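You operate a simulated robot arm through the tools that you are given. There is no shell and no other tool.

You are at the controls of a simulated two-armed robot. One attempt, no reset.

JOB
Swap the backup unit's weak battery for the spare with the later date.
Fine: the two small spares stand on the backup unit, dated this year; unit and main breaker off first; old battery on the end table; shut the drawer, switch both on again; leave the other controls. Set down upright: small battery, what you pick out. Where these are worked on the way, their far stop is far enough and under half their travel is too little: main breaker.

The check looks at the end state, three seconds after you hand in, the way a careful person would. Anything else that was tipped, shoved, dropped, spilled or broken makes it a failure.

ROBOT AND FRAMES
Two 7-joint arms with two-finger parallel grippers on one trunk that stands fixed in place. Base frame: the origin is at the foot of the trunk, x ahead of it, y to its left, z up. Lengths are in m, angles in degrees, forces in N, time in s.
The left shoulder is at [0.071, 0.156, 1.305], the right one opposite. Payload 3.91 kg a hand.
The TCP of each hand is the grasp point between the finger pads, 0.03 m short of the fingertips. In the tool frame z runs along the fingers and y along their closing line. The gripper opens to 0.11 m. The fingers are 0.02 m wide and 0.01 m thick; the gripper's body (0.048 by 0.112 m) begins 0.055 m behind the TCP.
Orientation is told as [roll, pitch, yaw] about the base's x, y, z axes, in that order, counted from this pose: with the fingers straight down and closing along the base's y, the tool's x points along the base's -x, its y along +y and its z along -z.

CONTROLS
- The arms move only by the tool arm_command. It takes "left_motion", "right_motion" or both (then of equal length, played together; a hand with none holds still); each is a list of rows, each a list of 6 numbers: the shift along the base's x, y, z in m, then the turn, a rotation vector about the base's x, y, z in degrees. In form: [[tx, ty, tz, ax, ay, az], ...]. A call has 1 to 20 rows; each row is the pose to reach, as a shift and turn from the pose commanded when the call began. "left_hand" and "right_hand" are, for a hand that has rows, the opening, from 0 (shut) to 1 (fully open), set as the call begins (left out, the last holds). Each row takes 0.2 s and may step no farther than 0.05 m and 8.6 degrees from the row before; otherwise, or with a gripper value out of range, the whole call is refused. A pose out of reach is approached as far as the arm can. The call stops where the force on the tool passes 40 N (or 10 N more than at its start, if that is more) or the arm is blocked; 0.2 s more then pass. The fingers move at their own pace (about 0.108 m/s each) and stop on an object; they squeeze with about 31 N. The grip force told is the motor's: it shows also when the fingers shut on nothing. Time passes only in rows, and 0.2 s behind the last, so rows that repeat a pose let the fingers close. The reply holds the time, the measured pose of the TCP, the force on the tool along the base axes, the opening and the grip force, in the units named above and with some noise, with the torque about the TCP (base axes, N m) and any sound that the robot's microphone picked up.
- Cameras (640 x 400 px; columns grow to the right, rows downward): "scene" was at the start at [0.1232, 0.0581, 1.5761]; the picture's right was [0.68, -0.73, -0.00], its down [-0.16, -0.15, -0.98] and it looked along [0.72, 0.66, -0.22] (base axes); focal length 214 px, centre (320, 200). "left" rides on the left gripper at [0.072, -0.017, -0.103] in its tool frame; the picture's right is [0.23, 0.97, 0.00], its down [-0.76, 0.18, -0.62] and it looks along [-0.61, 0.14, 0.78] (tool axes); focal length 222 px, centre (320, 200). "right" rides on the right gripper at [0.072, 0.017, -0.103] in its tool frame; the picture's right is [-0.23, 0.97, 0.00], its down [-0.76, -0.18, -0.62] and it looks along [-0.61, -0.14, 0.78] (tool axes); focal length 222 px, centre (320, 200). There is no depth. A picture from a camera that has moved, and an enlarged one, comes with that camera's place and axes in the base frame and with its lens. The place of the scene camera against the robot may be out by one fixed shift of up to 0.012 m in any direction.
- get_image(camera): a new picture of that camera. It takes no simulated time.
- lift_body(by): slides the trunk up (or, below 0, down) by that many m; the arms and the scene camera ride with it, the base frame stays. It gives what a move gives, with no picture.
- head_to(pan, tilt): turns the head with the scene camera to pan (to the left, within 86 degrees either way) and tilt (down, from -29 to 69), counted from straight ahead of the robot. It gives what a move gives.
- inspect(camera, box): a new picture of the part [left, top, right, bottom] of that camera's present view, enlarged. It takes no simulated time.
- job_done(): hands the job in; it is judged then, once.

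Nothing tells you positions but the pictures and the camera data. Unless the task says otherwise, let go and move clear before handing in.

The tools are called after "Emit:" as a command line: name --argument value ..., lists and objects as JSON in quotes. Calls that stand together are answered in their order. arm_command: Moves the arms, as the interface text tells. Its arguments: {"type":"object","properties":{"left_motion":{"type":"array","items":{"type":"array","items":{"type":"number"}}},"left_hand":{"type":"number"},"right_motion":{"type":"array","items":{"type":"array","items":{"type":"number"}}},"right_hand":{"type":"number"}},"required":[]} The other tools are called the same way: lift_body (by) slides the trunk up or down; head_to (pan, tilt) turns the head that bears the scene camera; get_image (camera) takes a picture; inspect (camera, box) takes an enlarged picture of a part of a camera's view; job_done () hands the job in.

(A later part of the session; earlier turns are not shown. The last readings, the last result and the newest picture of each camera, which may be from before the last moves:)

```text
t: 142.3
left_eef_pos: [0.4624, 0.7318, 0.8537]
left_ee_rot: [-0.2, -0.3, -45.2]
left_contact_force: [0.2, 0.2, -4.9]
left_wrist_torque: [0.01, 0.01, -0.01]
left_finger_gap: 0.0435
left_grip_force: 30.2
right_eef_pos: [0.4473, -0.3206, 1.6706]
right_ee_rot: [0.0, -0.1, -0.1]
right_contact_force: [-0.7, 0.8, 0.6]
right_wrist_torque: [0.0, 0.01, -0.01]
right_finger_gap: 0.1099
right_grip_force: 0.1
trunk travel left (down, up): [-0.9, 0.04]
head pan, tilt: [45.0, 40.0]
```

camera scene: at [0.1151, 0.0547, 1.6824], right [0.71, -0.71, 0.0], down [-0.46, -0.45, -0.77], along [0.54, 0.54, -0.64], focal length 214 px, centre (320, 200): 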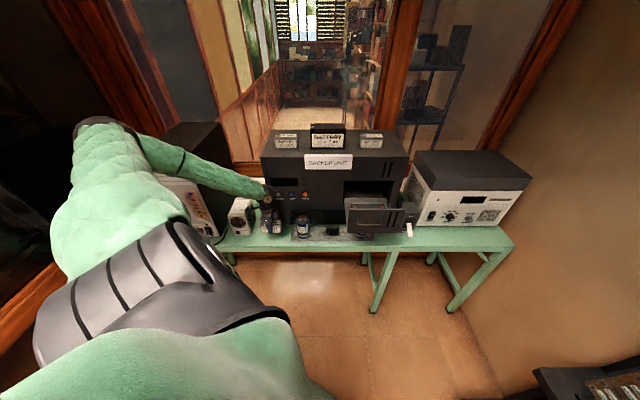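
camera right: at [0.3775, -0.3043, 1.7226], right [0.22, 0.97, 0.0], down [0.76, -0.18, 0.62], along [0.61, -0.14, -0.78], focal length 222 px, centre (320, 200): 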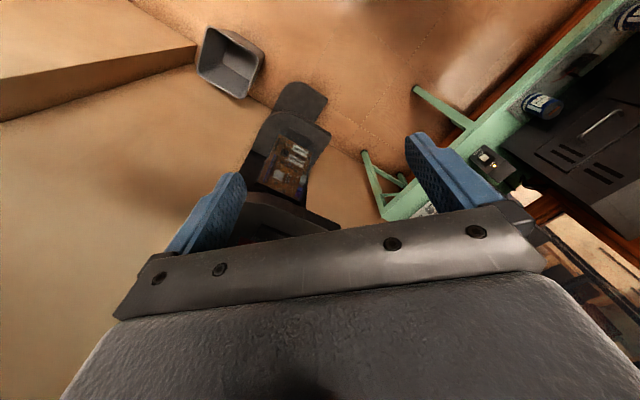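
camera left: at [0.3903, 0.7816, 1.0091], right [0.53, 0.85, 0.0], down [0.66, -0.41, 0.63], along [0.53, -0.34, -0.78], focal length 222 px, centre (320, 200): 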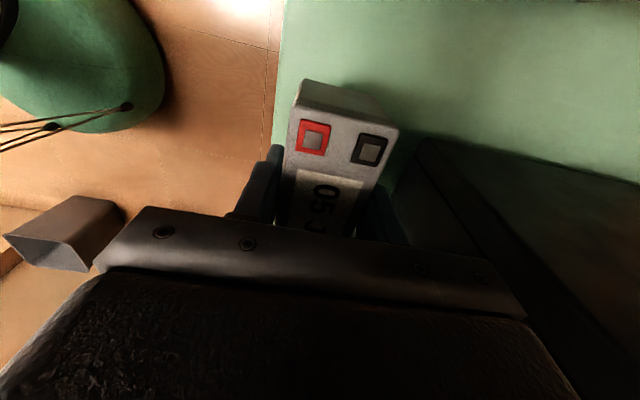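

Emit:
arm_command --left_motion '[[0, 0, -0.003, 0, 0, 0], [0, 0, -0.006, 0, 0, 0], [0, 0, -0.009, 0, 0, 0]]'

Emit:
inspect --camera "scene" --box '[220, 190, 320, 250]'

```text
t: 143.1
left_eef_pos: [0.4624, 0.7314, 0.8449]
left_ee_rot: [-0.2, -0.2, -45.3]
left_contact_force: [0.4, -0.4, -5.9]
left_wrist_torque: [-0.04, 0.01, 0.01]
left_finger_gap: 0.0435
left_grip_force: 31.0
right_eef_pos: [0.4469, -0.3208, 1.6698]
right_ee_rot: [0.0, 0.0, -0.1]
right_contact_force: [0.3, 1.0, 0.1]
right_wrist_torque: [-0.02, -0.02, 0.01]
right_finger_gap: 0.1101
right_grip_force: 0.1
trunk travel left (down, up): [-0.9, 0.04]
head pan, tilt: [45.0, 40.0]
```

```text
6.40 times, centred on (270, 220) of scene
camera zoom: at [0.1152, 0.0551, 1.6824], right [0.71, -0.71, 0.0], down [-0.45, -0.46, -0.77], along [0.54, 0.54, -0.64], focal length 1373 px, centre (640, 72)
```

zoom: 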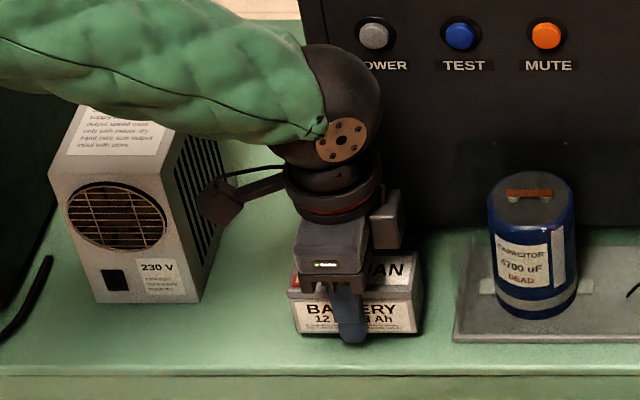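

Emit:
arm_command --left_motion '[[0, 0, -0.003, 0, 0, 0], [0, 0, -0.006, 0, 0, 0]]'

```text
t: 143.7
left_eef_pos: [0.4632, 0.7311, 0.8377]
left_ee_rot: [-0.3, -0.4, -45.3]
left_contact_force: [0.7, 0.3, -5.4]
left_wrist_torque: [0.04, 0.01, 0.03]
left_finger_gap: 0.0432
left_grip_force: 30.2
right_eef_pos: [0.4479, -0.3204, 1.6692]
right_ee_rot: [0.1, -0.1, 0.0]
right_contact_force: [0.0, -0.2, 0.1]
right_wrist_torque: [-0.03, -0.04, 0.01]
right_finger_gap: 0.1099
right_grip_force: 0.0
trunk travel left (down, up): [-0.9, 0.04]
head pan, tilt: [45.0, 40.0]
```

Emit:
arm_command --left_motion '[[0, 0, -0.003, 0, 0, 0], [0, 0, -0.006, 0, 0, 0]]'

Emit:
inspect --camera "scene" --box '[220, 190, 320, 250]'

Emit:
get_image --camera "left"

```text
t: 144.3
left_eef_pos: [0.4641, 0.7302, 0.8331]
left_ee_rot: [-0.3, -0.2, -45.2]
left_contact_force: [-1.1, 0.2, -5.0]
left_wrist_torque: [0.0, 0.01, 0.02]
left_finger_gap: 0.0435
left_grip_force: 31.3
right_eef_pos: [0.4476, -0.3209, 1.6695]
right_ee_rot: [0.0, 0.0, 0.1]
right_contact_force: [-0.7, 0.0, -0.1]
right_wrist_torque: [0.0, 0.01, -0.02]
right_finger_gap: 0.1099
right_grip_force: 0.1
trunk travel left (down, up): [-0.9, 0.04]
head pan, tilt: [45.0, 40.0]
```

```text
6.40 times, centred on (270, 220) of scene
camera zoom: at [0.1152, 0.0552, 1.6824], right [0.71, -0.71, 0.0], down [-0.45, -0.46, -0.77], along [0.54, 0.54, -0.64], focal length 1373 px, centre (640, 72)
```

zoom: 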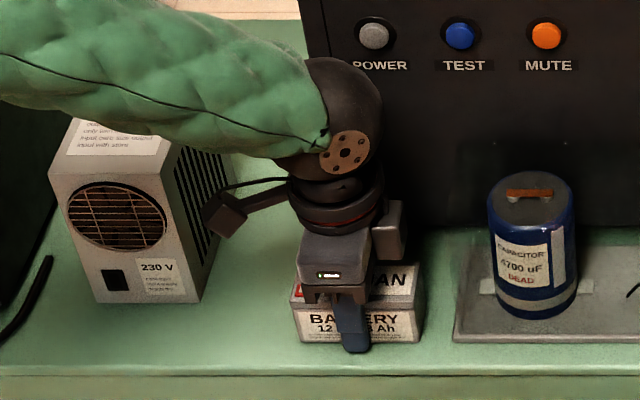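

```text
taken
camera left: at [0.4004, 0.7718, 0.935], right [0.53, 0.85, 0.0], down [0.66, -0.41, 0.63], along [0.53, -0.34, -0.78], focal length 222 px, centre (320, 200)
```

left: 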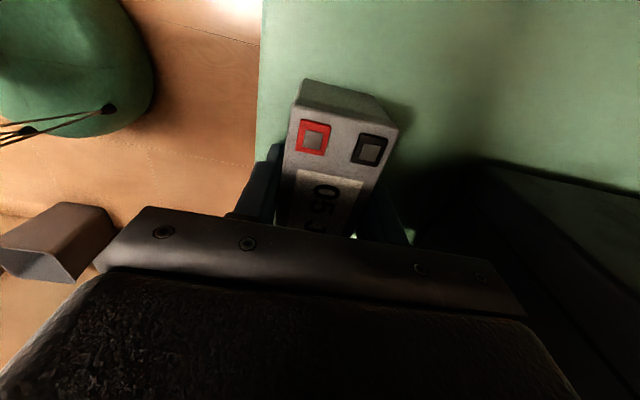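

Emit:
arm_command --left_motion '[[0, 0, -0.003, 0, 0, 0], [0, 0, -0.006, 0, 0, 0], [0, 0, -0.009, 0, 0, 0]]'

```text
t: 145.0
left_eef_pos: [0.4644, 0.7321, 0.8324]
left_ee_rot: [0.2, -0.2, -45.2]
left_contact_force: [-11.8, -7.3, 29.7]
left_wrist_torque: [-0.08, 0.77, 0.17]
left_finger_gap: 0.0434
left_grip_force: 31.3
right_eef_pos: [0.4451, -0.3228, 1.6702]
right_ee_rot: [0.3, -0.2, 0.1]
right_contact_force: [1.7, -0.5, 0.5]
right_wrist_torque: [0.0, 0.02, 0.02]
right_finger_gap: 0.1101
right_grip_force: 0.1
trunk travel left (down, up): [-0.9, 0.04]
head pan, tilt: [45.0, 40.0]
stopped in row 3 (left hand): the force on the tool passed its limit at 46 N (the readings are from after the stop); the commanded pose is now the measured one
```

Contact with the bench. I relieve 1 mm and open the fingers.

Emit:
arm_command --left_motion '[[0, 0, 0.001, 0, 0, 0]]'

Emit:
arm_command --left_motion '[[0, 0, 0, 0, 0, 0], [0, 0, 0, 0, 0, 0]]' --left_hand 0.64

Emit:
get_image --camera "left"

```text
t: 145.4
left_eef_pos: [0.4647, 0.7314, 0.8323]
left_ee_rot: [0.3, -0.2, -45.2]
left_contact_force: [-6.4, -3.6, 25.2]
left_wrist_torque: [-0.11, 0.44, 0.26]
left_finger_gap: 0.0436
left_grip_force: 30.6
right_eef_pos: [0.4446, -0.3236, 1.6693]
right_ee_rot: [0.2, -0.3, 0.0]
right_contact_force: [0.6, 0.1, 0.2]
right_wrist_torque: [-0.02, 0.02, 0.02]
right_finger_gap: 0.1099
right_grip_force: 0.1
trunk travel left (down, up): [-0.9, 0.04]
head pan, tilt: [45.0, 40.0]
```

```text
t: 146.0
left_eef_pos: [0.4649, 0.7324, 0.8313]
left_ee_rot: [0.1, -0.2, -45.3]
left_contact_force: [-1.2, -1.7, 13.7]
left_wrist_torque: [-0.32, 0.54, -0.08]
left_finger_gap: 0.0718
left_grip_force: 1.3
right_eef_pos: [0.4456, -0.3234, 1.6695]
right_ee_rot: [0.1, -0.1, 0.0]
right_contact_force: [-0.1, -0.3, 0.8]
right_wrist_torque: [0.01, -0.01, 0.01]
right_finger_gap: 0.1101
right_grip_force: 0.0
trunk travel left (down, up): [-0.9, 0.04]
head pan, tilt: [45.0, 40.0]
```

```text
taken
camera left: at [0.4016, 0.7724, 0.9324], right [0.53, 0.85, 0.0], down [0.66, -0.41, 0.63], along [0.53, -0.33, -0.78], focal length 222 px, centre (320, 200)
```

left: 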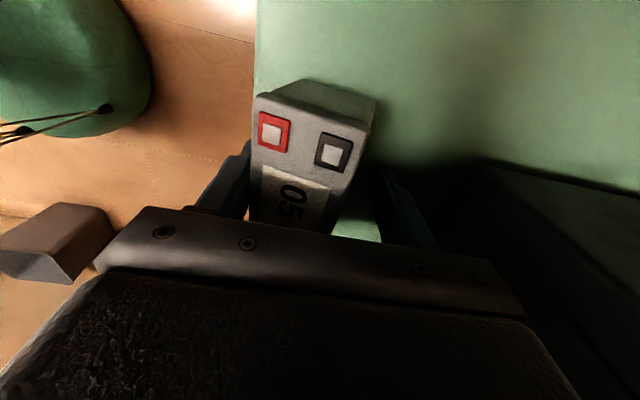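

The battery looks shifted against the front finger and some load remains. I look closely before moving.

Emit:
inspect --camera "scene" --box '[230, 195, 310, 245]'

Emit:
inspect --camera "left" --box '[180, 60, 460, 260]'

```text
8.00 times, centred on (270, 220) of scene
camera zoom: at [0.114, 0.0531, 1.6825], right [0.71, -0.71, 0.0], down [-0.45, -0.45, -0.77], along [0.54, 0.54, -0.64], focal length 1716 px, centre (720, 40)
```

zoom: 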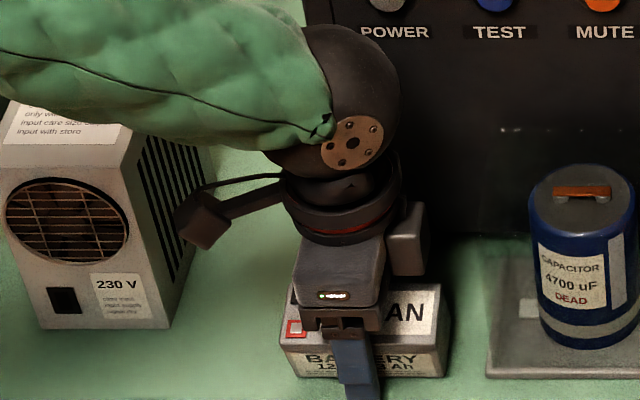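

```text
2.00 times, centred on (320, 160) of left
camera zoom: at [0.4016, 0.7724, 0.9324], right [0.53, 0.85, 0.0], down [0.66, -0.41, 0.63], along [0.53, -0.33, -0.78], focal length 444 px, centre (320, 280)
```

zoom: 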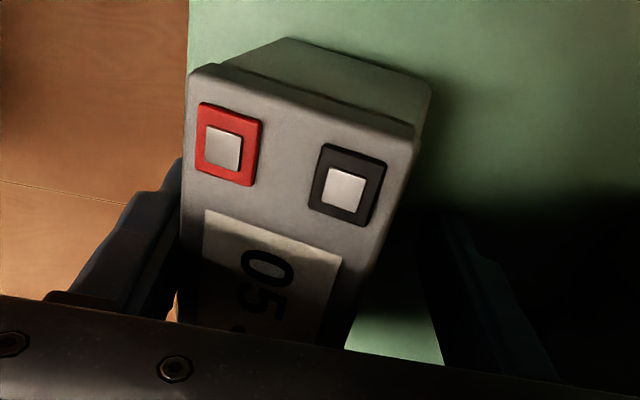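

The battery leans slightly on the front finger. I open the fingers fully so both come clear of it.

Emit:
arm_command --left_motion '[[0, 0, 0.001, 0, 0, 0], [0, 0, 0.002, 0, 0, 0]]' --left_hand 1.0

Emit:
inspect --camera "scene" --box '[230, 195, 310, 245]'

Emit:
inspect --camera "left" --box '[180, 60, 460, 260]'

```text
t: 146.6
left_eef_pos: [0.4643, 0.7329, 0.8299]
left_ee_rot: [0.0, -0.4, -45.2]
left_contact_force: [-2.2, -1.4, 2.6]
left_wrist_torque: [0.11, 0.0, 0.03]
left_finger_gap: 0.1088
left_grip_force: 0.1
right_eef_pos: [0.4462, -0.3213, 1.67]
right_ee_rot: [0.1, -0.1, -0.1]
right_contact_force: [-0.6, 0.0, 0.3]
right_wrist_torque: [-0.01, 0.0, 0.0]
right_finger_gap: 0.1098
right_grip_force: 0.0
trunk travel left (down, up): [-0.9, 0.04]
head pan, tilt: [45.0, 40.0]
```

```text
8.00 times, centred on (270, 220) of scene
camera zoom: at [0.1147, 0.0545, 1.6823], right [0.71, -0.71, 0.0], down [-0.45, -0.45, -0.77], along [0.54, 0.54, -0.64], focal length 1716 px, centre (720, 40)
```

zoom: 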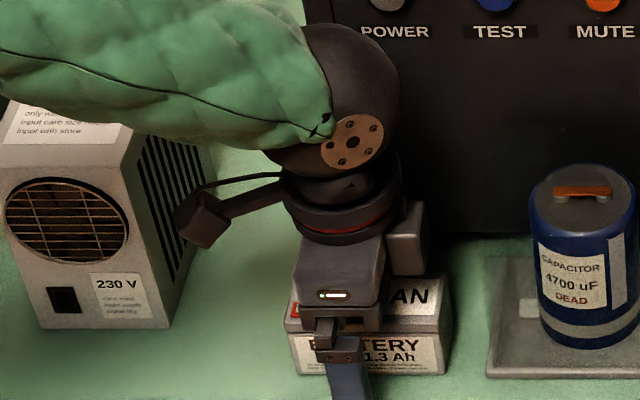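

```text
2.00 times, centred on (320, 160) of left
camera zoom: at [0.4017, 0.7728, 0.9323], right [0.53, 0.85, 0.0], down [0.66, -0.41, 0.63], along [0.53, -0.33, -0.78], focal length 444 px, centre (320, 280)
```

zoom: 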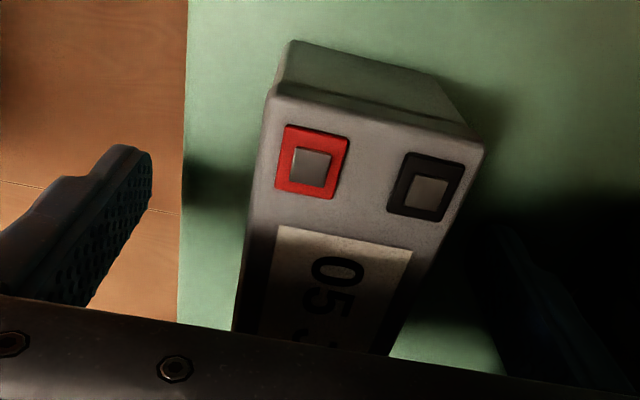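

The old battery now stands upright and free. Lifting the hand straight up.

Emit:
arm_command --left_motion '[[0, 0, 0.02, 0, 0, 0], [0, 0, 0.05, 0, 0, 0], [0, 0, 0.09, 0, 0, 0], [0, 0, 0.13, 0, 0, 0], [-0.01, -0.01, 0.18, 0, 0, 0], [-0.02, -0.02, 0.225, 0, 0, 0], [-0.02, -0.02, 0.27, 0, 0, 0], [-0.02, -0.02, 0.315, 0, 0, 0], [-0.02, -0.02, 0.36, 0, 0, 0], [-0.02, -0.02, 0.405, 0, 0, 0], [-0.02, -0.02, 0.45, 0, 0, 0], [-0.02, -0.02, 0.495, 0, 0, 0]]'

Emit:
get_image --camera "scene"

Emit:
inspect --camera "scene" --box '[220, 120, 420, 260]'

Emit:
get_image --camera "left"

```text
refused: row 5 steps farther than a row can; nothing moved
```

```text
taken
camera scene: at [0.1147, 0.0545, 1.6823], right [0.71, -0.71, 0.0], down [-0.45, -0.45, -0.77], along [0.54, 0.54, -0.64], focal length 214 px, centre (320, 200)
```

scene: 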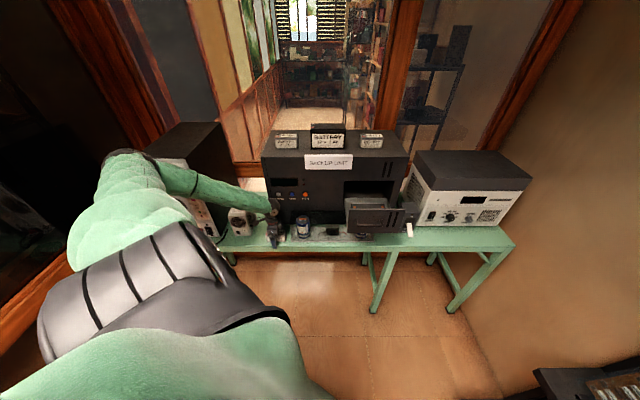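

```text
2.86 times, centred on (320, 190) of scene
camera zoom: at [0.1147, 0.0545, 1.6823], right [0.71, -0.71, 0.0], down [-0.45, -0.45, -0.77], along [0.54, 0.54, -0.64], focal length 613 px, centre (320, 229)
```

zoom: 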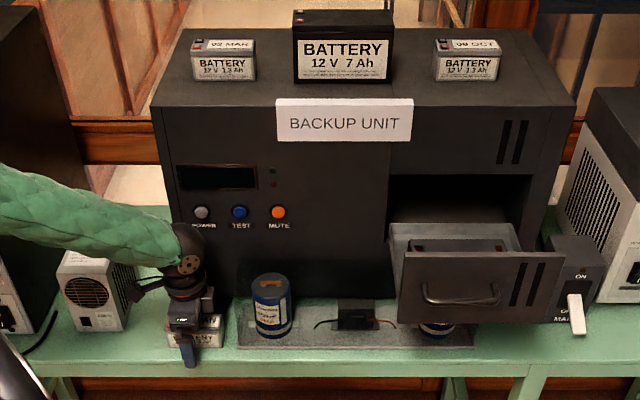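

```text
taken
camera left: at [0.4017, 0.7728, 0.9323], right [0.53, 0.85, 0.0], down [0.66, -0.41, 0.63], along [0.53, -0.33, -0.78], focal length 222 px, centre (320, 200)
```

left: 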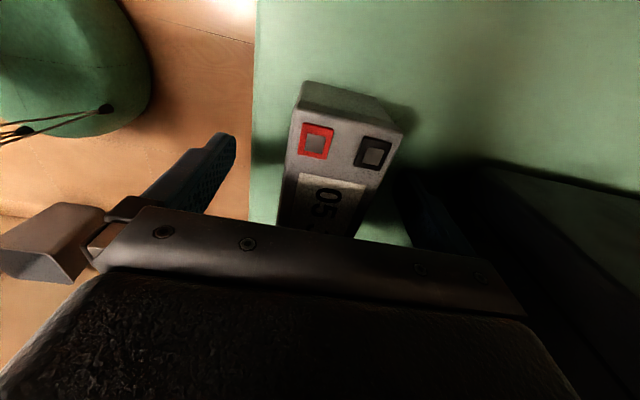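

Emit:
arm_command --left_motion '[[0, 0, 0.02, 0, 0, 0], [0, 0, 0.05, 0, 0, 0], [0, 0, 0.09, 0, 0, 0], [0, 0, 0.13, 0, 0, 0], [-0.01, -0.01, 0.17, 0, 0, 0], [-0.02, -0.02, 0.215, 0, 0, 0], [-0.02, -0.02, 0.26, 0, 0, 0], [-0.02, -0.02, 0.305, 0, 0, 0], [-0.02, -0.02, 0.35, 0, 0, 0], [-0.02, -0.02, 0.395, 0, 0, 0], [-0.02, -0.02, 0.44, 0, 0, 0], [-0.02, -0.02, 0.485, 0, 0, 0], [-0.02, -0.02, 0.53, 0, 0, 0]]'

Emit:
inspect --camera "scene" --box '[220, 120, 420, 260]'

Emit:
get_image --camera "left"

```text
t: 149.4
left_eef_pos: [0.443, 0.7151, 1.363]
left_ee_rot: [0.1, -0.4, -45.3]
left_contact_force: [0.0, -0.3, -0.8]
left_wrist_torque: [-0.01, 0.0, 0.02]
left_finger_gap: 0.1099
left_grip_force: 0.1
right_eef_pos: [0.4456, -0.3214, 1.6697]
right_ee_rot: [0.1, -0.1, 0.0]
right_contact_force: [0.3, -0.5, 0.1]
right_wrist_torque: [0.0, -0.03, 0.0]
right_finger_gap: 0.1101
right_grip_force: 0.0
trunk travel left (down, up): [-0.9, 0.04]
head pan, tilt: [45.0, 40.0]
```

```text
2.86 times, centred on (320, 190) of scene
camera zoom: at [0.1139, 0.054, 1.6825], right [0.71, -0.71, 0.0], down [-0.45, -0.45, -0.77], along [0.54, 0.54, -0.64], focal length 613 px, centre (320, 229)
```

zoom: 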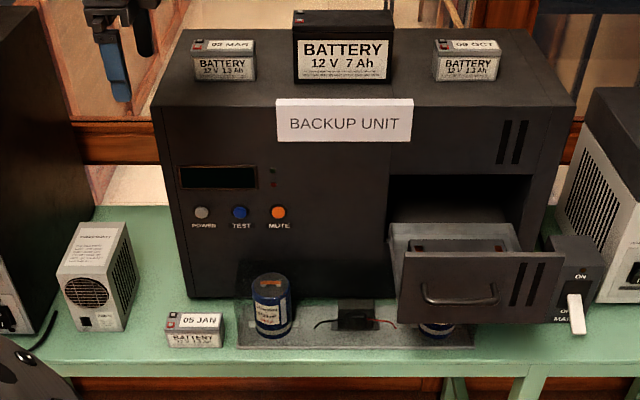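

```text
taken
camera left: at [0.3807, 0.7545, 1.4645], right [0.53, 0.85, 0.0], down [0.66, -0.41, 0.63], along [0.53, -0.33, -0.78], focal length 222 px, centre (320, 200)
```

left: 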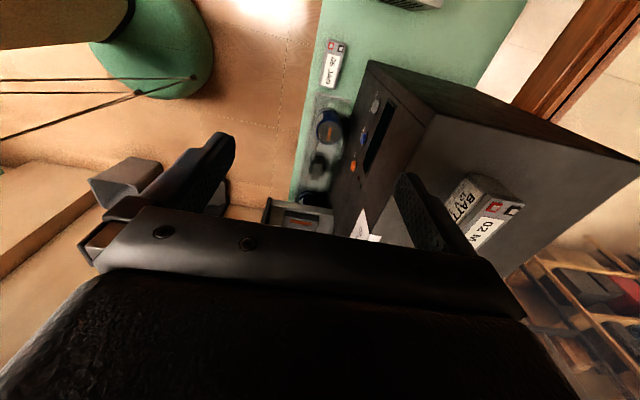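

The old battery stands upright on the bench. Now I go for the 09 OCT spare: first over the drawer area at a safe height.

Emit:
arm_command --left_motion '[[0.0346, -0.0304, 0.006, 0, 0, 0], [0.0691, -0.0607, 0.012, 0, 0, 0], [0.1037, -0.0911, 0.018, 0, 0, 0], [0.1382, -0.1214, 0.024, 0, 0, 0], [0.1728, -0.1518, 0.03, 0, 0, 0], [0.2074, -0.1822, 0.036, 0, 0, 0], [0.2419, -0.2125, 0.042, 0, 0, 0], [0.2765, -0.2429, 0.048, 0, 0, 0], [0.311, -0.2732, 0.054, 0, 0, 0], [0.3456, -0.3036, 0.06, 0, 0, 0]]' --left_hand 0.68

Emit:
get_image --camera "left"

Emit:
get_image --camera "scene"

```text
t: 151.6
left_eef_pos: [0.793, 0.408, 1.4229]
left_ee_rot: [0.1, -0.2, -45.1]
left_contact_force: [-1.0, -0.5, 0.0]
left_wrist_torque: [0.01, -0.02, -0.02]
left_finger_gap: 0.0747
left_grip_force: 0.0
right_eef_pos: [0.4481, -0.3235, 1.6687]
right_ee_rot: [0.2, -0.2, 0.1]
right_contact_force: [0.8, -0.8, 0.3]
right_wrist_torque: [0.02, -0.01, 0.02]
right_finger_gap: 0.1098
right_grip_force: 0.0
trunk travel left (down, up): [-0.9, 0.04]
head pan, tilt: [45.0, 40.0]
```

```text
taken
camera left: at [0.7297, 0.4472, 1.5251], right [0.53, 0.85, 0.0], down [0.66, -0.41, 0.63], along [0.53, -0.33, -0.78], focal length 222 px, centre (320, 200)
```

left: 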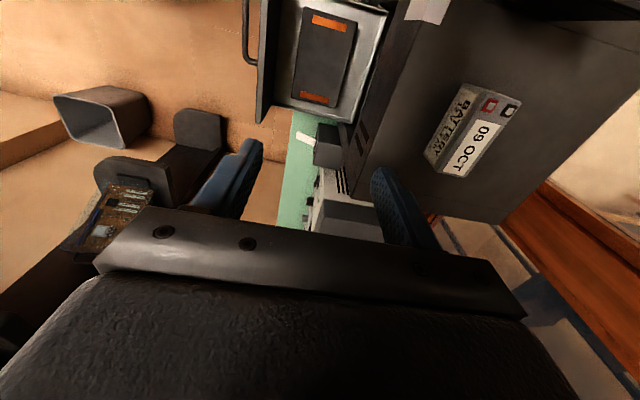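

```text
taken
camera scene: at [0.1156, 0.0522, 1.6825], right [0.71, -0.71, 0.0], down [-0.45, -0.45, -0.77], along [0.54, 0.54, -0.64], focal length 214 px, centre (320, 200)
```

scene: 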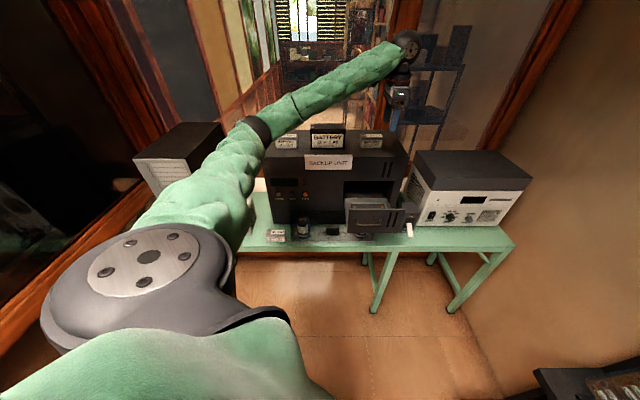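

Emit:
inspect --camera "left" --box '[390, 60, 550, 200]'

Emit:
inspect --camera "left" --box '[240, 0, 420, 140]'

```text
2.86 times, centred on (470, 130) of left
camera zoom: at [0.7297, 0.4472, 1.5251], right [0.53, 0.85, 0.0], down [0.66, -0.41, 0.63], along [0.53, -0.33, -0.78], focal length 635 px, centre (-109, 400)
```

zoom: 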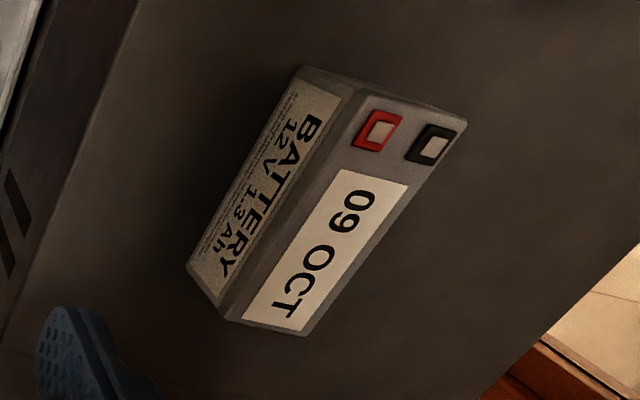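

```text
2.86 times, centred on (330, 70) of left
camera zoom: at [0.7297, 0.4472, 1.5251], right [0.53, 0.85, 0.0], down [0.66, -0.41, 0.63], along [0.53, -0.33, -0.78], focal length 635 px, centre (291, 571)
```

zoom: 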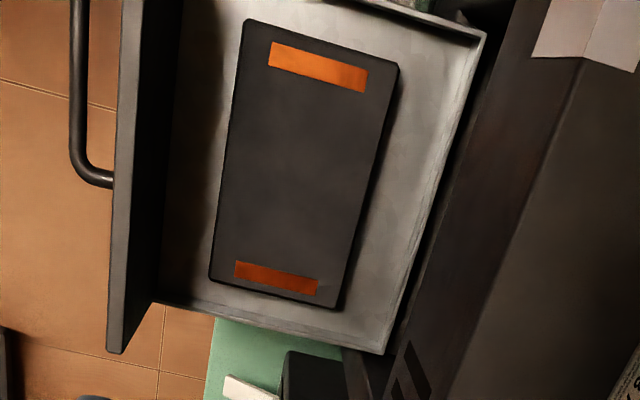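

The OCT spare's centre comes out at u≈0.259, n≈1.034, top z≈1.275. I move over it, checking the reach.

Emit:
arm_command --left_motion '[[0.0303, 0.035, -0.01, 0, 0, 0], [0.0607, 0.07, -0.02, 0, 0, 0], [0.091, 0.105, -0.03, 0, 0, 0], [0.1213, 0.14, -0.04, 0, 0, 0]]'

Emit:
get_image --camera "left"

Emit:
get_image --camera "scene"

```text
t: 152.6
left_eef_pos: [0.9136, 0.551, 1.3817]
left_ee_rot: [-0.1, -0.3, -45.3]
left_contact_force: [0.3, 0.2, -0.3]
left_wrist_torque: [-0.04, 0.03, 0.02]
left_finger_gap: 0.0748
left_grip_force: 0.1
right_eef_pos: [0.4495, -0.3202, 1.6695]
right_ee_rot: [0.1, -0.1, 0.2]
right_contact_force: [0.7, -0.1, -0.8]
right_wrist_torque: [0.0, 0.04, 0.0]
right_finger_gap: 0.1101
right_grip_force: 0.1
trunk travel left (down, up): [-0.9, 0.04]
head pan, tilt: [45.0, 40.0]
```

```text
taken
camera left: at [0.8508, 0.5912, 1.4845], right [0.53, 0.85, 0.0], down [0.66, -0.41, 0.63], along [0.53, -0.33, -0.78], focal length 222 px, centre (320, 200)
```

left: 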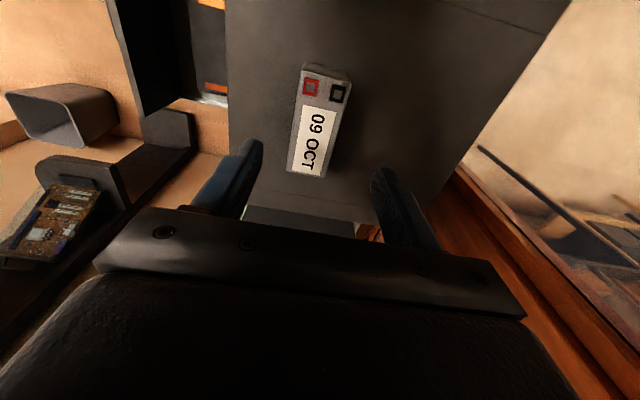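

```text
taken
camera scene: at [0.1171, 0.0552, 1.6823], right [0.71, -0.71, 0.0], down [-0.46, -0.46, -0.77], along [0.54, 0.54, -0.64], focal length 214 px, centre (320, 200)
```

scene: 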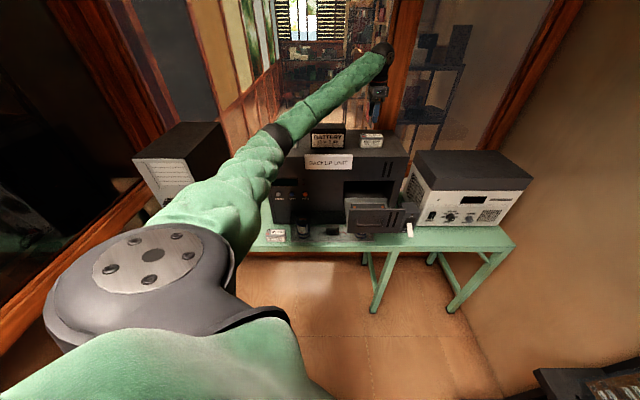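

Reach is fine and the spare is between the fingers. Descending to grasp height.

Emit:
arm_command --left_motion '[[0, -0.004, -0.03, 0, 0, 0], [0, -0.004, -0.06, 0, 0, 0], [0, -0.004, -0.085, 0, 0, 0], [0, -0.004, -0.1, 0, 0, 0], [0, -0.004, -0.105, 0, 0, 0]]'

Emit:
get_image --camera "left"

Emit:
inspect --camera "scene" --box '[250, 30, 430, 180]'

```text
t: 153.8
left_eef_pos: [0.9126, 0.5444, 1.2773]
left_ee_rot: [0.0, -0.3, -45.2]
left_contact_force: [-0.3, -0.5, -0.3]
left_wrist_torque: [-0.02, 0.0, 0.01]
left_finger_gap: 0.0746
left_grip_force: 0.1
right_eef_pos: [0.4475, -0.321, 1.6692]
right_ee_rot: [0.2, -0.1, -0.1]
right_contact_force: [-0.2, -0.4, -0.5]
right_wrist_torque: [-0.01, 0.03, 0.01]
right_finger_gap: 0.11
right_grip_force: 0.1
trunk travel left (down, up): [-0.9, 0.04]
head pan, tilt: [45.0, 40.0]
```

```text
taken
camera left: at [0.8493, 0.5855, 1.3796], right [0.53, 0.85, 0.0], down [0.66, -0.41, 0.63], along [0.53, -0.33, -0.78], focal length 222 px, centre (320, 200)
```

left: 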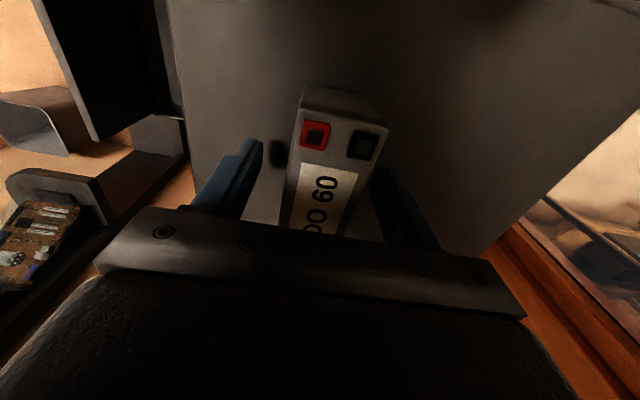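

```text
2.67 times, centred on (340, 105) of scene
camera zoom: at [0.1156, 0.0547, 1.6824], right [0.71, -0.71, 0.0], down [-0.46, -0.45, -0.77], along [0.54, 0.54, -0.64], focal length 572 px, centre (267, 453)
```

zoom: 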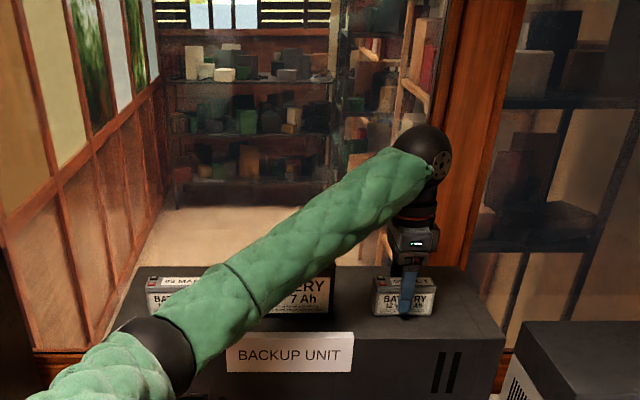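

Fingertips are just above the unit's top. I raise 4 mm and close on the spare.

Emit:
arm_command --left_motion '[[0, 0, 0.004, 0, 0, 0]]'

Emit:
arm_command --left_motion '[[0, 0, 0, 0, 0, 0], [0, 0, 0, 0, 0, 0]]' --left_hand 0

Emit:
get_image --camera "left"

```text
t: 154.2
left_eef_pos: [0.9109, 0.5455, 1.2798]
left_ee_rot: [-0.1, -0.3, -45.1]
left_contact_force: [0.5, 0.8, -0.1]
left_wrist_torque: [0.04, -0.02, -0.02]
left_finger_gap: 0.0747
left_grip_force: 0.1
right_eef_pos: [0.4464, -0.3224, 1.67]
right_ee_rot: [0.0, -0.1, 0.1]
right_contact_force: [0.2, -0.6, -0.1]
right_wrist_torque: [0.0, 0.04, -0.01]
right_finger_gap: 0.1099
right_grip_force: 0.0
trunk travel left (down, up): [-0.9, 0.04]
head pan, tilt: [45.0, 40.0]
```

```text
t: 154.8
left_eef_pos: [0.9117, 0.5456, 1.2801]
left_ee_rot: [0.0, -0.3, -45.2]
left_contact_force: [1.0, 1.2, 0.0]
left_wrist_torque: [-0.14, -0.04, 0.06]
left_finger_gap: 0.0434
left_grip_force: 30.8
right_eef_pos: [0.4473, -0.3222, 1.6691]
right_ee_rot: [0.2, -0.1, 0.0]
right_contact_force: [0.1, 0.3, 0.5]
right_wrist_torque: [-0.03, 0.01, 0.0]
right_finger_gap: 0.1102
right_grip_force: 0.1
trunk travel left (down, up): [-0.9, 0.04]
head pan, tilt: [45.0, 40.0]
```

```text
taken
camera left: at [0.849, 0.5853, 1.3829], right [0.53, 0.85, 0.0], down [0.66, -0.41, 0.63], along [0.53, -0.33, -0.78], focal length 222 px, centre (320, 200)
```

left: 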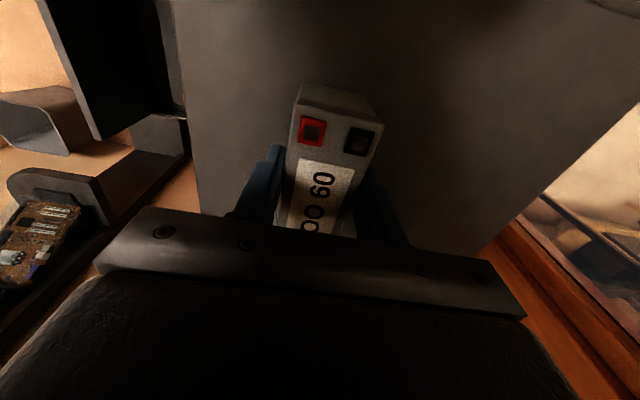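

Spare gripped (43.4 mm). Lifting it and carrying it back over the drawer.

Emit:
arm_command --left_motion '[[0, 0, 0.02, 0, 0, 0], [0, 0, 0.05, 0, 0, 0], [0, 0, 0.08, 0, 0, 0], [-0.0312, -0.0327, 0.08, 0, 0, 0], [-0.0624, -0.0653, 0.08, 0, 0, 0], [-0.0935, -0.098, 0.08, 0, 0, 0], [-0.1247, -0.1306, 0.08, 0, 0, 0]]'

Emit:
get_image --camera "left"

Emit:
inspect --camera "scene" --box '[250, 80, 430, 230]'

```text
t: 156.4
left_eef_pos: [0.786, 0.4118, 1.3635]
left_ee_rot: [0.1, -0.2, -45.2]
left_contact_force: [-0.1, 0.0, -4.7]
left_wrist_torque: [0.07, -0.02, 0.03]
left_finger_gap: 0.0438
left_grip_force: 30.9
right_eef_pos: [0.4475, -0.3217, 1.6698]
right_ee_rot: [0.1, -0.1, 0.0]
right_contact_force: [-0.1, -0.2, -1.3]
right_wrist_torque: [-0.01, 0.0, -0.02]
right_finger_gap: 0.1101
right_grip_force: 0.1
trunk travel left (down, up): [-0.9, 0.04]
head pan, tilt: [45.0, 40.0]
```

```text
taken
camera left: at [0.7232, 0.4529, 1.4641], right [0.53, 0.85, 0.0], down [0.66, -0.41, 0.63], along [0.53, -0.33, -0.78], focal length 222 px, centre (320, 200)
```

left: 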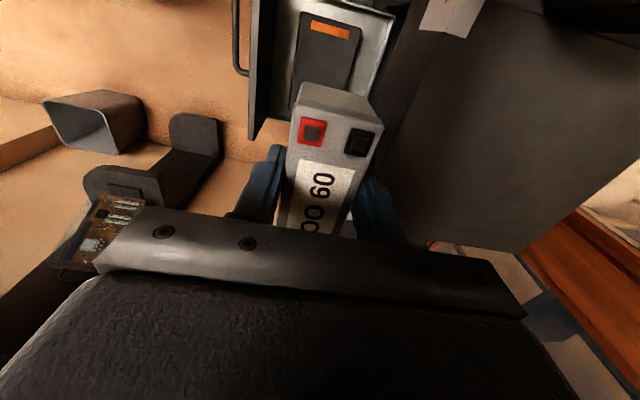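

```text
2.67 times, centred on (340, 155) of scene
camera zoom: at [0.1144, 0.054, 1.6825], right [0.71, -0.71, 0.0], down [-0.45, -0.45, -0.77], along [0.54, 0.54, -0.64], focal length 572 px, centre (267, 320)
```

zoom: 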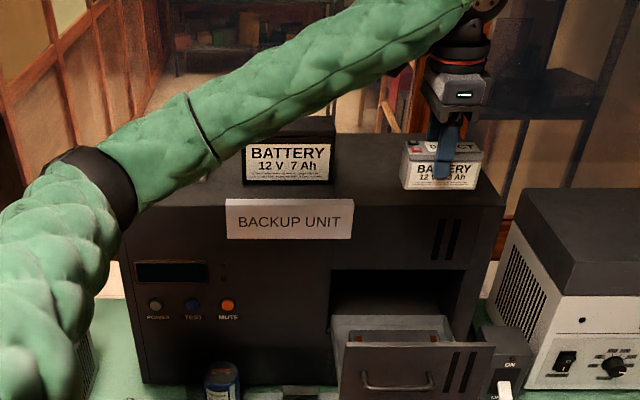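

Held well. Descending into the drawer to about 3 cm above the plate.

Emit:
arm_command --left_motion '[[0.002, 0.002, -0.045, 0, 0, 0], [0.002, 0.002, -0.09, 0, 0, 0], [0.002, 0.002, -0.135, 0, 0, 0], [0.002, 0.002, -0.18, 0, 0, 0], [0.002, 0.002, -0.225, 0, 0, 0], [0.002, 0.002, -0.265, 0, 0, 0], [0.002, 0.002, -0.3, 0, 0, 0]]'

Emit:
get_image --camera "left"

Emit:
inspect --camera "scene" --box '[310, 150, 430, 240]'

```text
t: 158.0
left_eef_pos: [0.7913, 0.4205, 1.0573]
left_ee_rot: [0.0, -0.3, -45.2]
left_contact_force: [0.5, 0.4, -5.0]
left_wrist_torque: [0.03, 0.01, -0.02]
left_finger_gap: 0.0439
left_grip_force: 30.7
right_eef_pos: [0.4486, -0.3209, 1.6695]
right_ee_rot: [0.0, 0.0, -0.1]
right_contact_force: [0.1, 0.4, 0.4]
right_wrist_torque: [0.02, 0.01, -0.02]
right_finger_gap: 0.1103
right_grip_force: 0.0
trunk travel left (down, up): [-0.9, 0.04]
head pan, tilt: [45.0, 40.0]
```

```text
taken
camera left: at [0.7271, 0.4596, 1.1601], right [0.53, 0.85, 0.0], down [0.66, -0.41, 0.63], along [0.53, -0.33, -0.78], focal length 222 px, centre (320, 200)
```

left: 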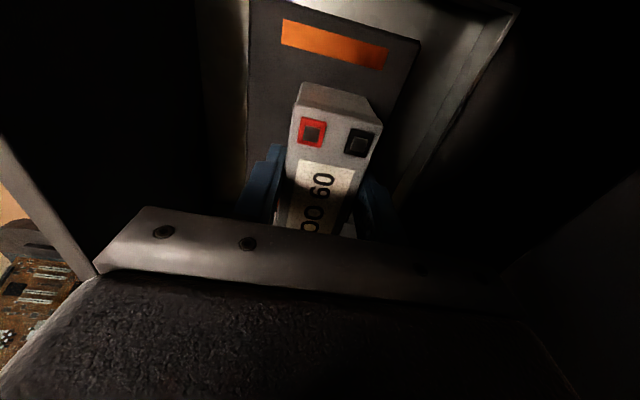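

```text
4.44 times, centred on (370, 195) of scene
camera zoom: at [0.1164, 0.0552, 1.6824], right [0.71, -0.71, 0.0], down [-0.46, -0.46, -0.77], along [0.54, 0.54, -0.64], focal length 953 px, centre (98, 222)
```

zoom: 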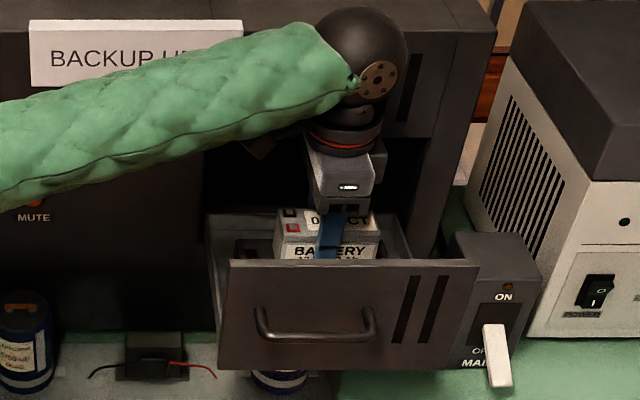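

Position is good; a small correction towards me and stepping down to contact.

Emit:
arm_command --left_motion '[[-0.0035, -0.0035, -0.01, 0, 0, 0], [-0.0035, -0.0035, -0.017, 0, 0, 0], [-0.0035, -0.0035, -0.02, 0, 0, 0]]'

Emit:
arm_command --left_motion '[[0, 0, -0.002, 0, 0, 0], [0, 0, -0.004, 0, 0, 0]]'

```text
t: 158.8
left_eef_pos: [0.7835, 0.4132, 1.0439]
left_ee_rot: [0.3, -0.5, -45.1]
left_contact_force: [-4.4, 1.8, 32.1]
left_wrist_torque: [-0.09, 0.0, 0.14]
left_finger_gap: 0.0439
left_grip_force: 31.1
right_eef_pos: [0.4433, -0.3229, 1.6715]
right_ee_rot: [0.1, -0.1, 0.0]
right_contact_force: [-0.2, 0.4, 0.4]
right_wrist_torque: [-0.01, 0.01, 0.01]
right_finger_gap: 0.1103
right_grip_force: 0.0
trunk travel left (down, up): [-0.9, 0.04]
head pan, tilt: [45.0, 40.0]
```

```text
t: 159.4
left_eef_pos: [0.7842, 0.4116, 1.0384]
left_ee_rot: [0.2, -0.3, -45.1]
left_contact_force: [-1.6, 2.0, 32.7]
left_wrist_torque: [-0.08, -0.03, 0.11]
left_finger_gap: 0.0438
left_grip_force: 30.8
right_eef_pos: [0.4434, -0.3227, 1.6712]
right_ee_rot: [0.0, -0.3, 0.0]
right_contact_force: [-0.2, 0.2, 0.3]
right_wrist_torque: [0.0, -0.01, -0.03]
right_finger_gap: 0.11
right_grip_force: 0.0
trunk travel left (down, up): [-0.9, 0.04]
head pan, tilt: [45.0, 40.0]
```

Contact came a bit earlier than expected; the battery is on the plate. I relieve the load before opening.

Emit:
arm_command --left_motion '[[0, 0, 0.003, 0, 0, 0], [0, 0, 0.005, 0, 0, 0]]'

Emit:
get_image --camera "left"

Emit:
inspect --camera "scene" --box '[310, 150, 430, 240]'

```text
t: 160.0
left_eef_pos: [0.7847, 0.4119, 1.0381]
left_ee_rot: [-0.1, -0.3, -45.2]
left_contact_force: [-0.1, -0.3, -2.4]
left_wrist_torque: [-0.11, -0.18, -0.08]
left_finger_gap: 0.0435
left_grip_force: 31.1
right_eef_pos: [0.4469, -0.3218, 1.6701]
right_ee_rot: [-0.1, 0.0, 0.0]
right_contact_force: [0.7, -0.5, 0.4]
right_wrist_torque: [0.02, 0.01, -0.04]
right_finger_gap: 0.1101
right_grip_force: 0.0
trunk travel left (down, up): [-0.9, 0.04]
head pan, tilt: [45.0, 40.0]
```

```text
taken
camera left: at [0.7223, 0.4533, 1.1411], right [0.53, 0.85, 0.0], down [0.66, -0.41, 0.62], along [0.53, -0.33, -0.78], focal length 222 px, centre (320, 200)
```

left: 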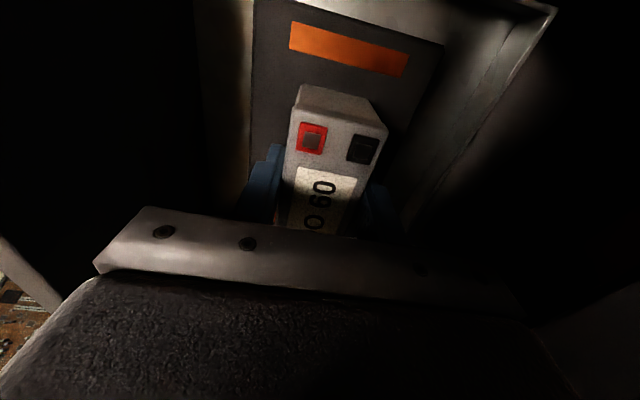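

```text
4.44 times, centred on (370, 195) of scene
camera zoom: at [0.1154, 0.0542, 1.6819], right [0.71, -0.71, 0.0], down [-0.46, -0.45, -0.77], along [0.54, 0.54, -0.64], focal length 953 px, centre (98, 222)
```

zoom: 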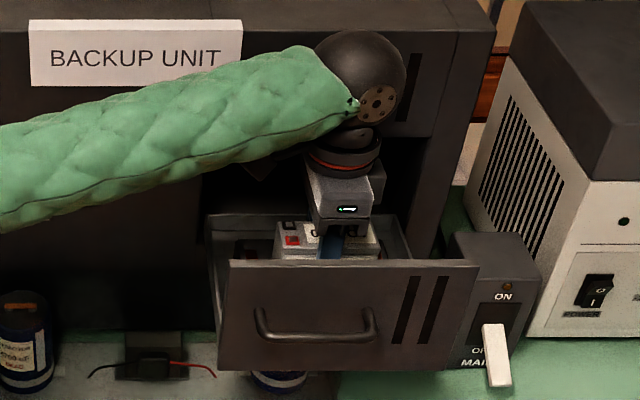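

The load is off, but the battery seems about 9 mm higher than the old one stood. I look closely before releasing.

Emit:
inspect --camera "left" --box '[200, 0, 460, 240]'

Emit:
inspect --camera "scene" --box '[345, 185, 405, 225]'

```text
1.67 times, centred on (330, 120) of left
camera zoom: at [0.7223, 0.4533, 1.1411], right [0.53, 0.85, 0.0], down [0.66, -0.41, 0.62], along [0.53, -0.33, -0.78], focal length 370 px, centre (303, 333)
```

zoom: 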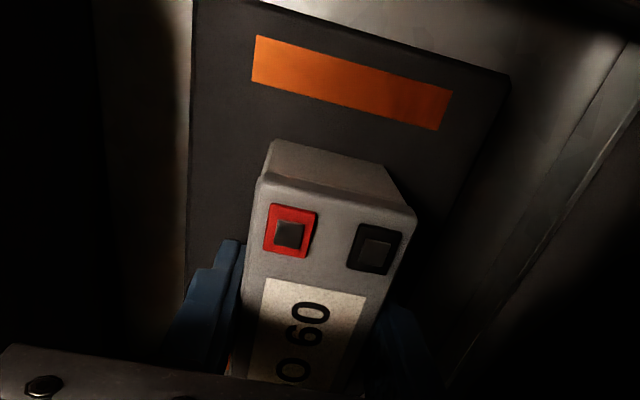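

```text
10.00 times, centred on (375, 205) of scene
camera zoom: at [0.1154, 0.0542, 1.6819], right [0.71, -0.71, 0.0], down [-0.46, -0.45, -0.77], along [0.54, 0.54, -0.64], focal length 2145 px, centre (-230, 150)
```

zoom: 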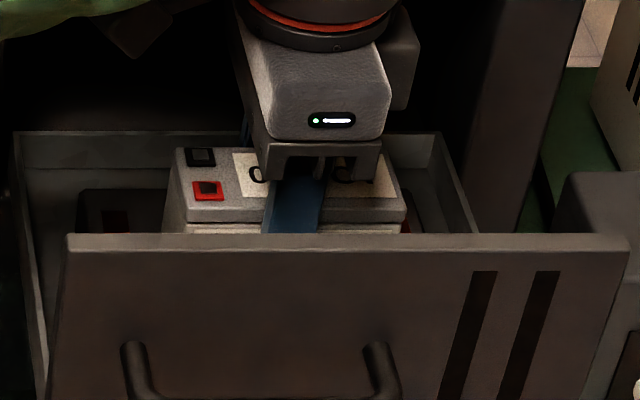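

On comparison the battery is simply gripped higher than the old one was, so it is standing on the plate. Releasing.

Emit:
arm_command --left_motion '[[0, 0, 0, 0, 0, 0], [0, 0, 0, 0, 0, 0]]' --left_hand 0.8

Emit:
inspect --camera "left" --box '[200, 0, 460, 240]'

Emit:
inspect --camera "scene" --box '[345, 185, 405, 225]'

```text
t: 160.6
left_eef_pos: [0.7861, 0.4146, 1.0412]
left_ee_rot: [-0.1, -0.4, -45.2]
left_contact_force: [0.2, -0.4, -0.6]
left_wrist_torque: [-0.01, 0.01, 0.0]
left_finger_gap: 0.0882
left_grip_force: 0.0
right_eef_pos: [0.4475, -0.3211, 1.6704]
right_ee_rot: [0.1, -0.1, 0.0]
right_contact_force: [-0.8, 0.1, 0.5]
right_wrist_torque: [0.0, 0.0, 0.0]
right_finger_gap: 0.1101
right_grip_force: 0.1
trunk travel left (down, up): [-0.9, 0.04]
head pan, tilt: [45.0, 40.0]
```

```text
1.67 times, centred on (330, 120) of left
camera zoom: at [0.7225, 0.454, 1.1435], right [0.53, 0.85, 0.0], down [0.66, -0.41, 0.63], along [0.53, -0.33, -0.78], focal length 370 px, centre (303, 333)
```

zoom: 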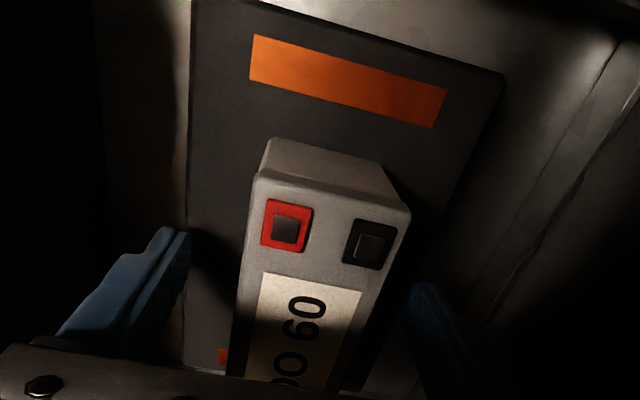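

```text
10.00 times, centred on (375, 205) of scene
camera zoom: at [0.1152, 0.0543, 1.6824], right [0.71, -0.71, 0.0], down [-0.45, -0.45, -0.77], along [0.54, 0.54, -0.64], focal length 2145 px, centre (-230, 150)
```

zoom: 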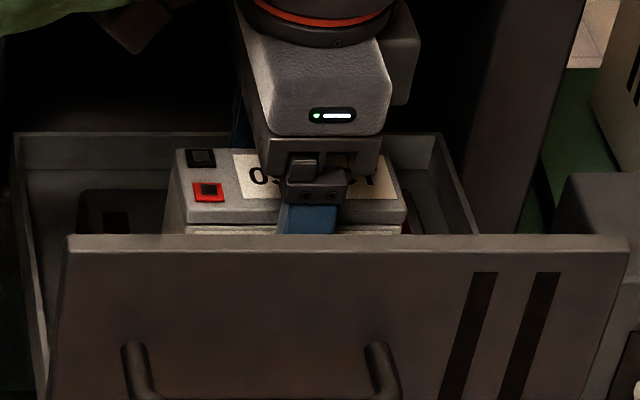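

The new battery stands upright on the plate. Lifting the hand straight up.

Emit:
arm_command --left_motion '[[0, 0, 0.02, 0, 0, 0], [0, 0, 0.05, 0, 0, 0], [0, 0, 0.09, 0, 0, 0], [0, 0, 0.135, 0, 0, 0], [0, 0, 0.18, 0, 0, 0], [0, 0, 0.225, 0, 0, 0], [0, 0, 0.27, 0, 0, 0], [0, 0, 0.31, 0, 0, 0]]'

Emit:
get_image --camera "left"

Emit:
inspect --camera "scene" --box '[310, 150, 430, 240]'

```text
t: 162.4
left_eef_pos: [0.7831, 0.4129, 1.3553]
left_ee_rot: [0.1, -0.3, -45.2]
left_contact_force: [0.2, 0.8, 0.0]
left_wrist_torque: [-0.01, 0.01, -0.04]
left_finger_gap: 0.0879
left_grip_force: 0.1
right_eef_pos: [0.4467, -0.3225, 1.6697]
right_ee_rot: [0.1, 0.0, 0.0]
right_contact_force: [-0.4, 0.3, -1.2]
right_wrist_torque: [0.02, -0.02, -0.02]
right_finger_gap: 0.1103
right_grip_force: 0.1
trunk travel left (down, up): [-0.9, 0.04]
head pan, tilt: [45.0, 40.0]
```

```text
taken
camera left: at [0.72, 0.4528, 1.4566], right [0.53, 0.85, 0.0], down [0.66, -0.41, 0.63], along [0.53, -0.33, -0.78], focal length 222 px, centre (320, 200)
```

left: 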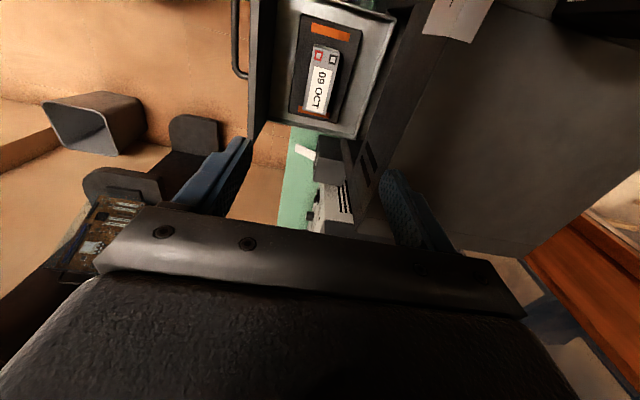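

```text
4.44 times, centred on (370, 195) of scene
camera zoom: at [0.1144, 0.0533, 1.6824], right [0.71, -0.71, 0.0], down [-0.45, -0.45, -0.77], along [0.54, 0.54, -0.64], focal length 953 px, centre (98, 222)
```

zoom: 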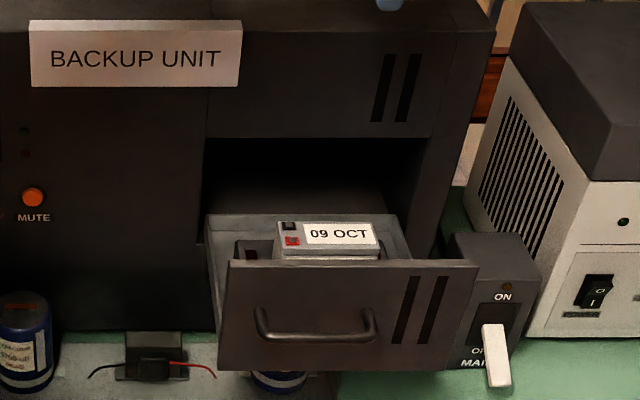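

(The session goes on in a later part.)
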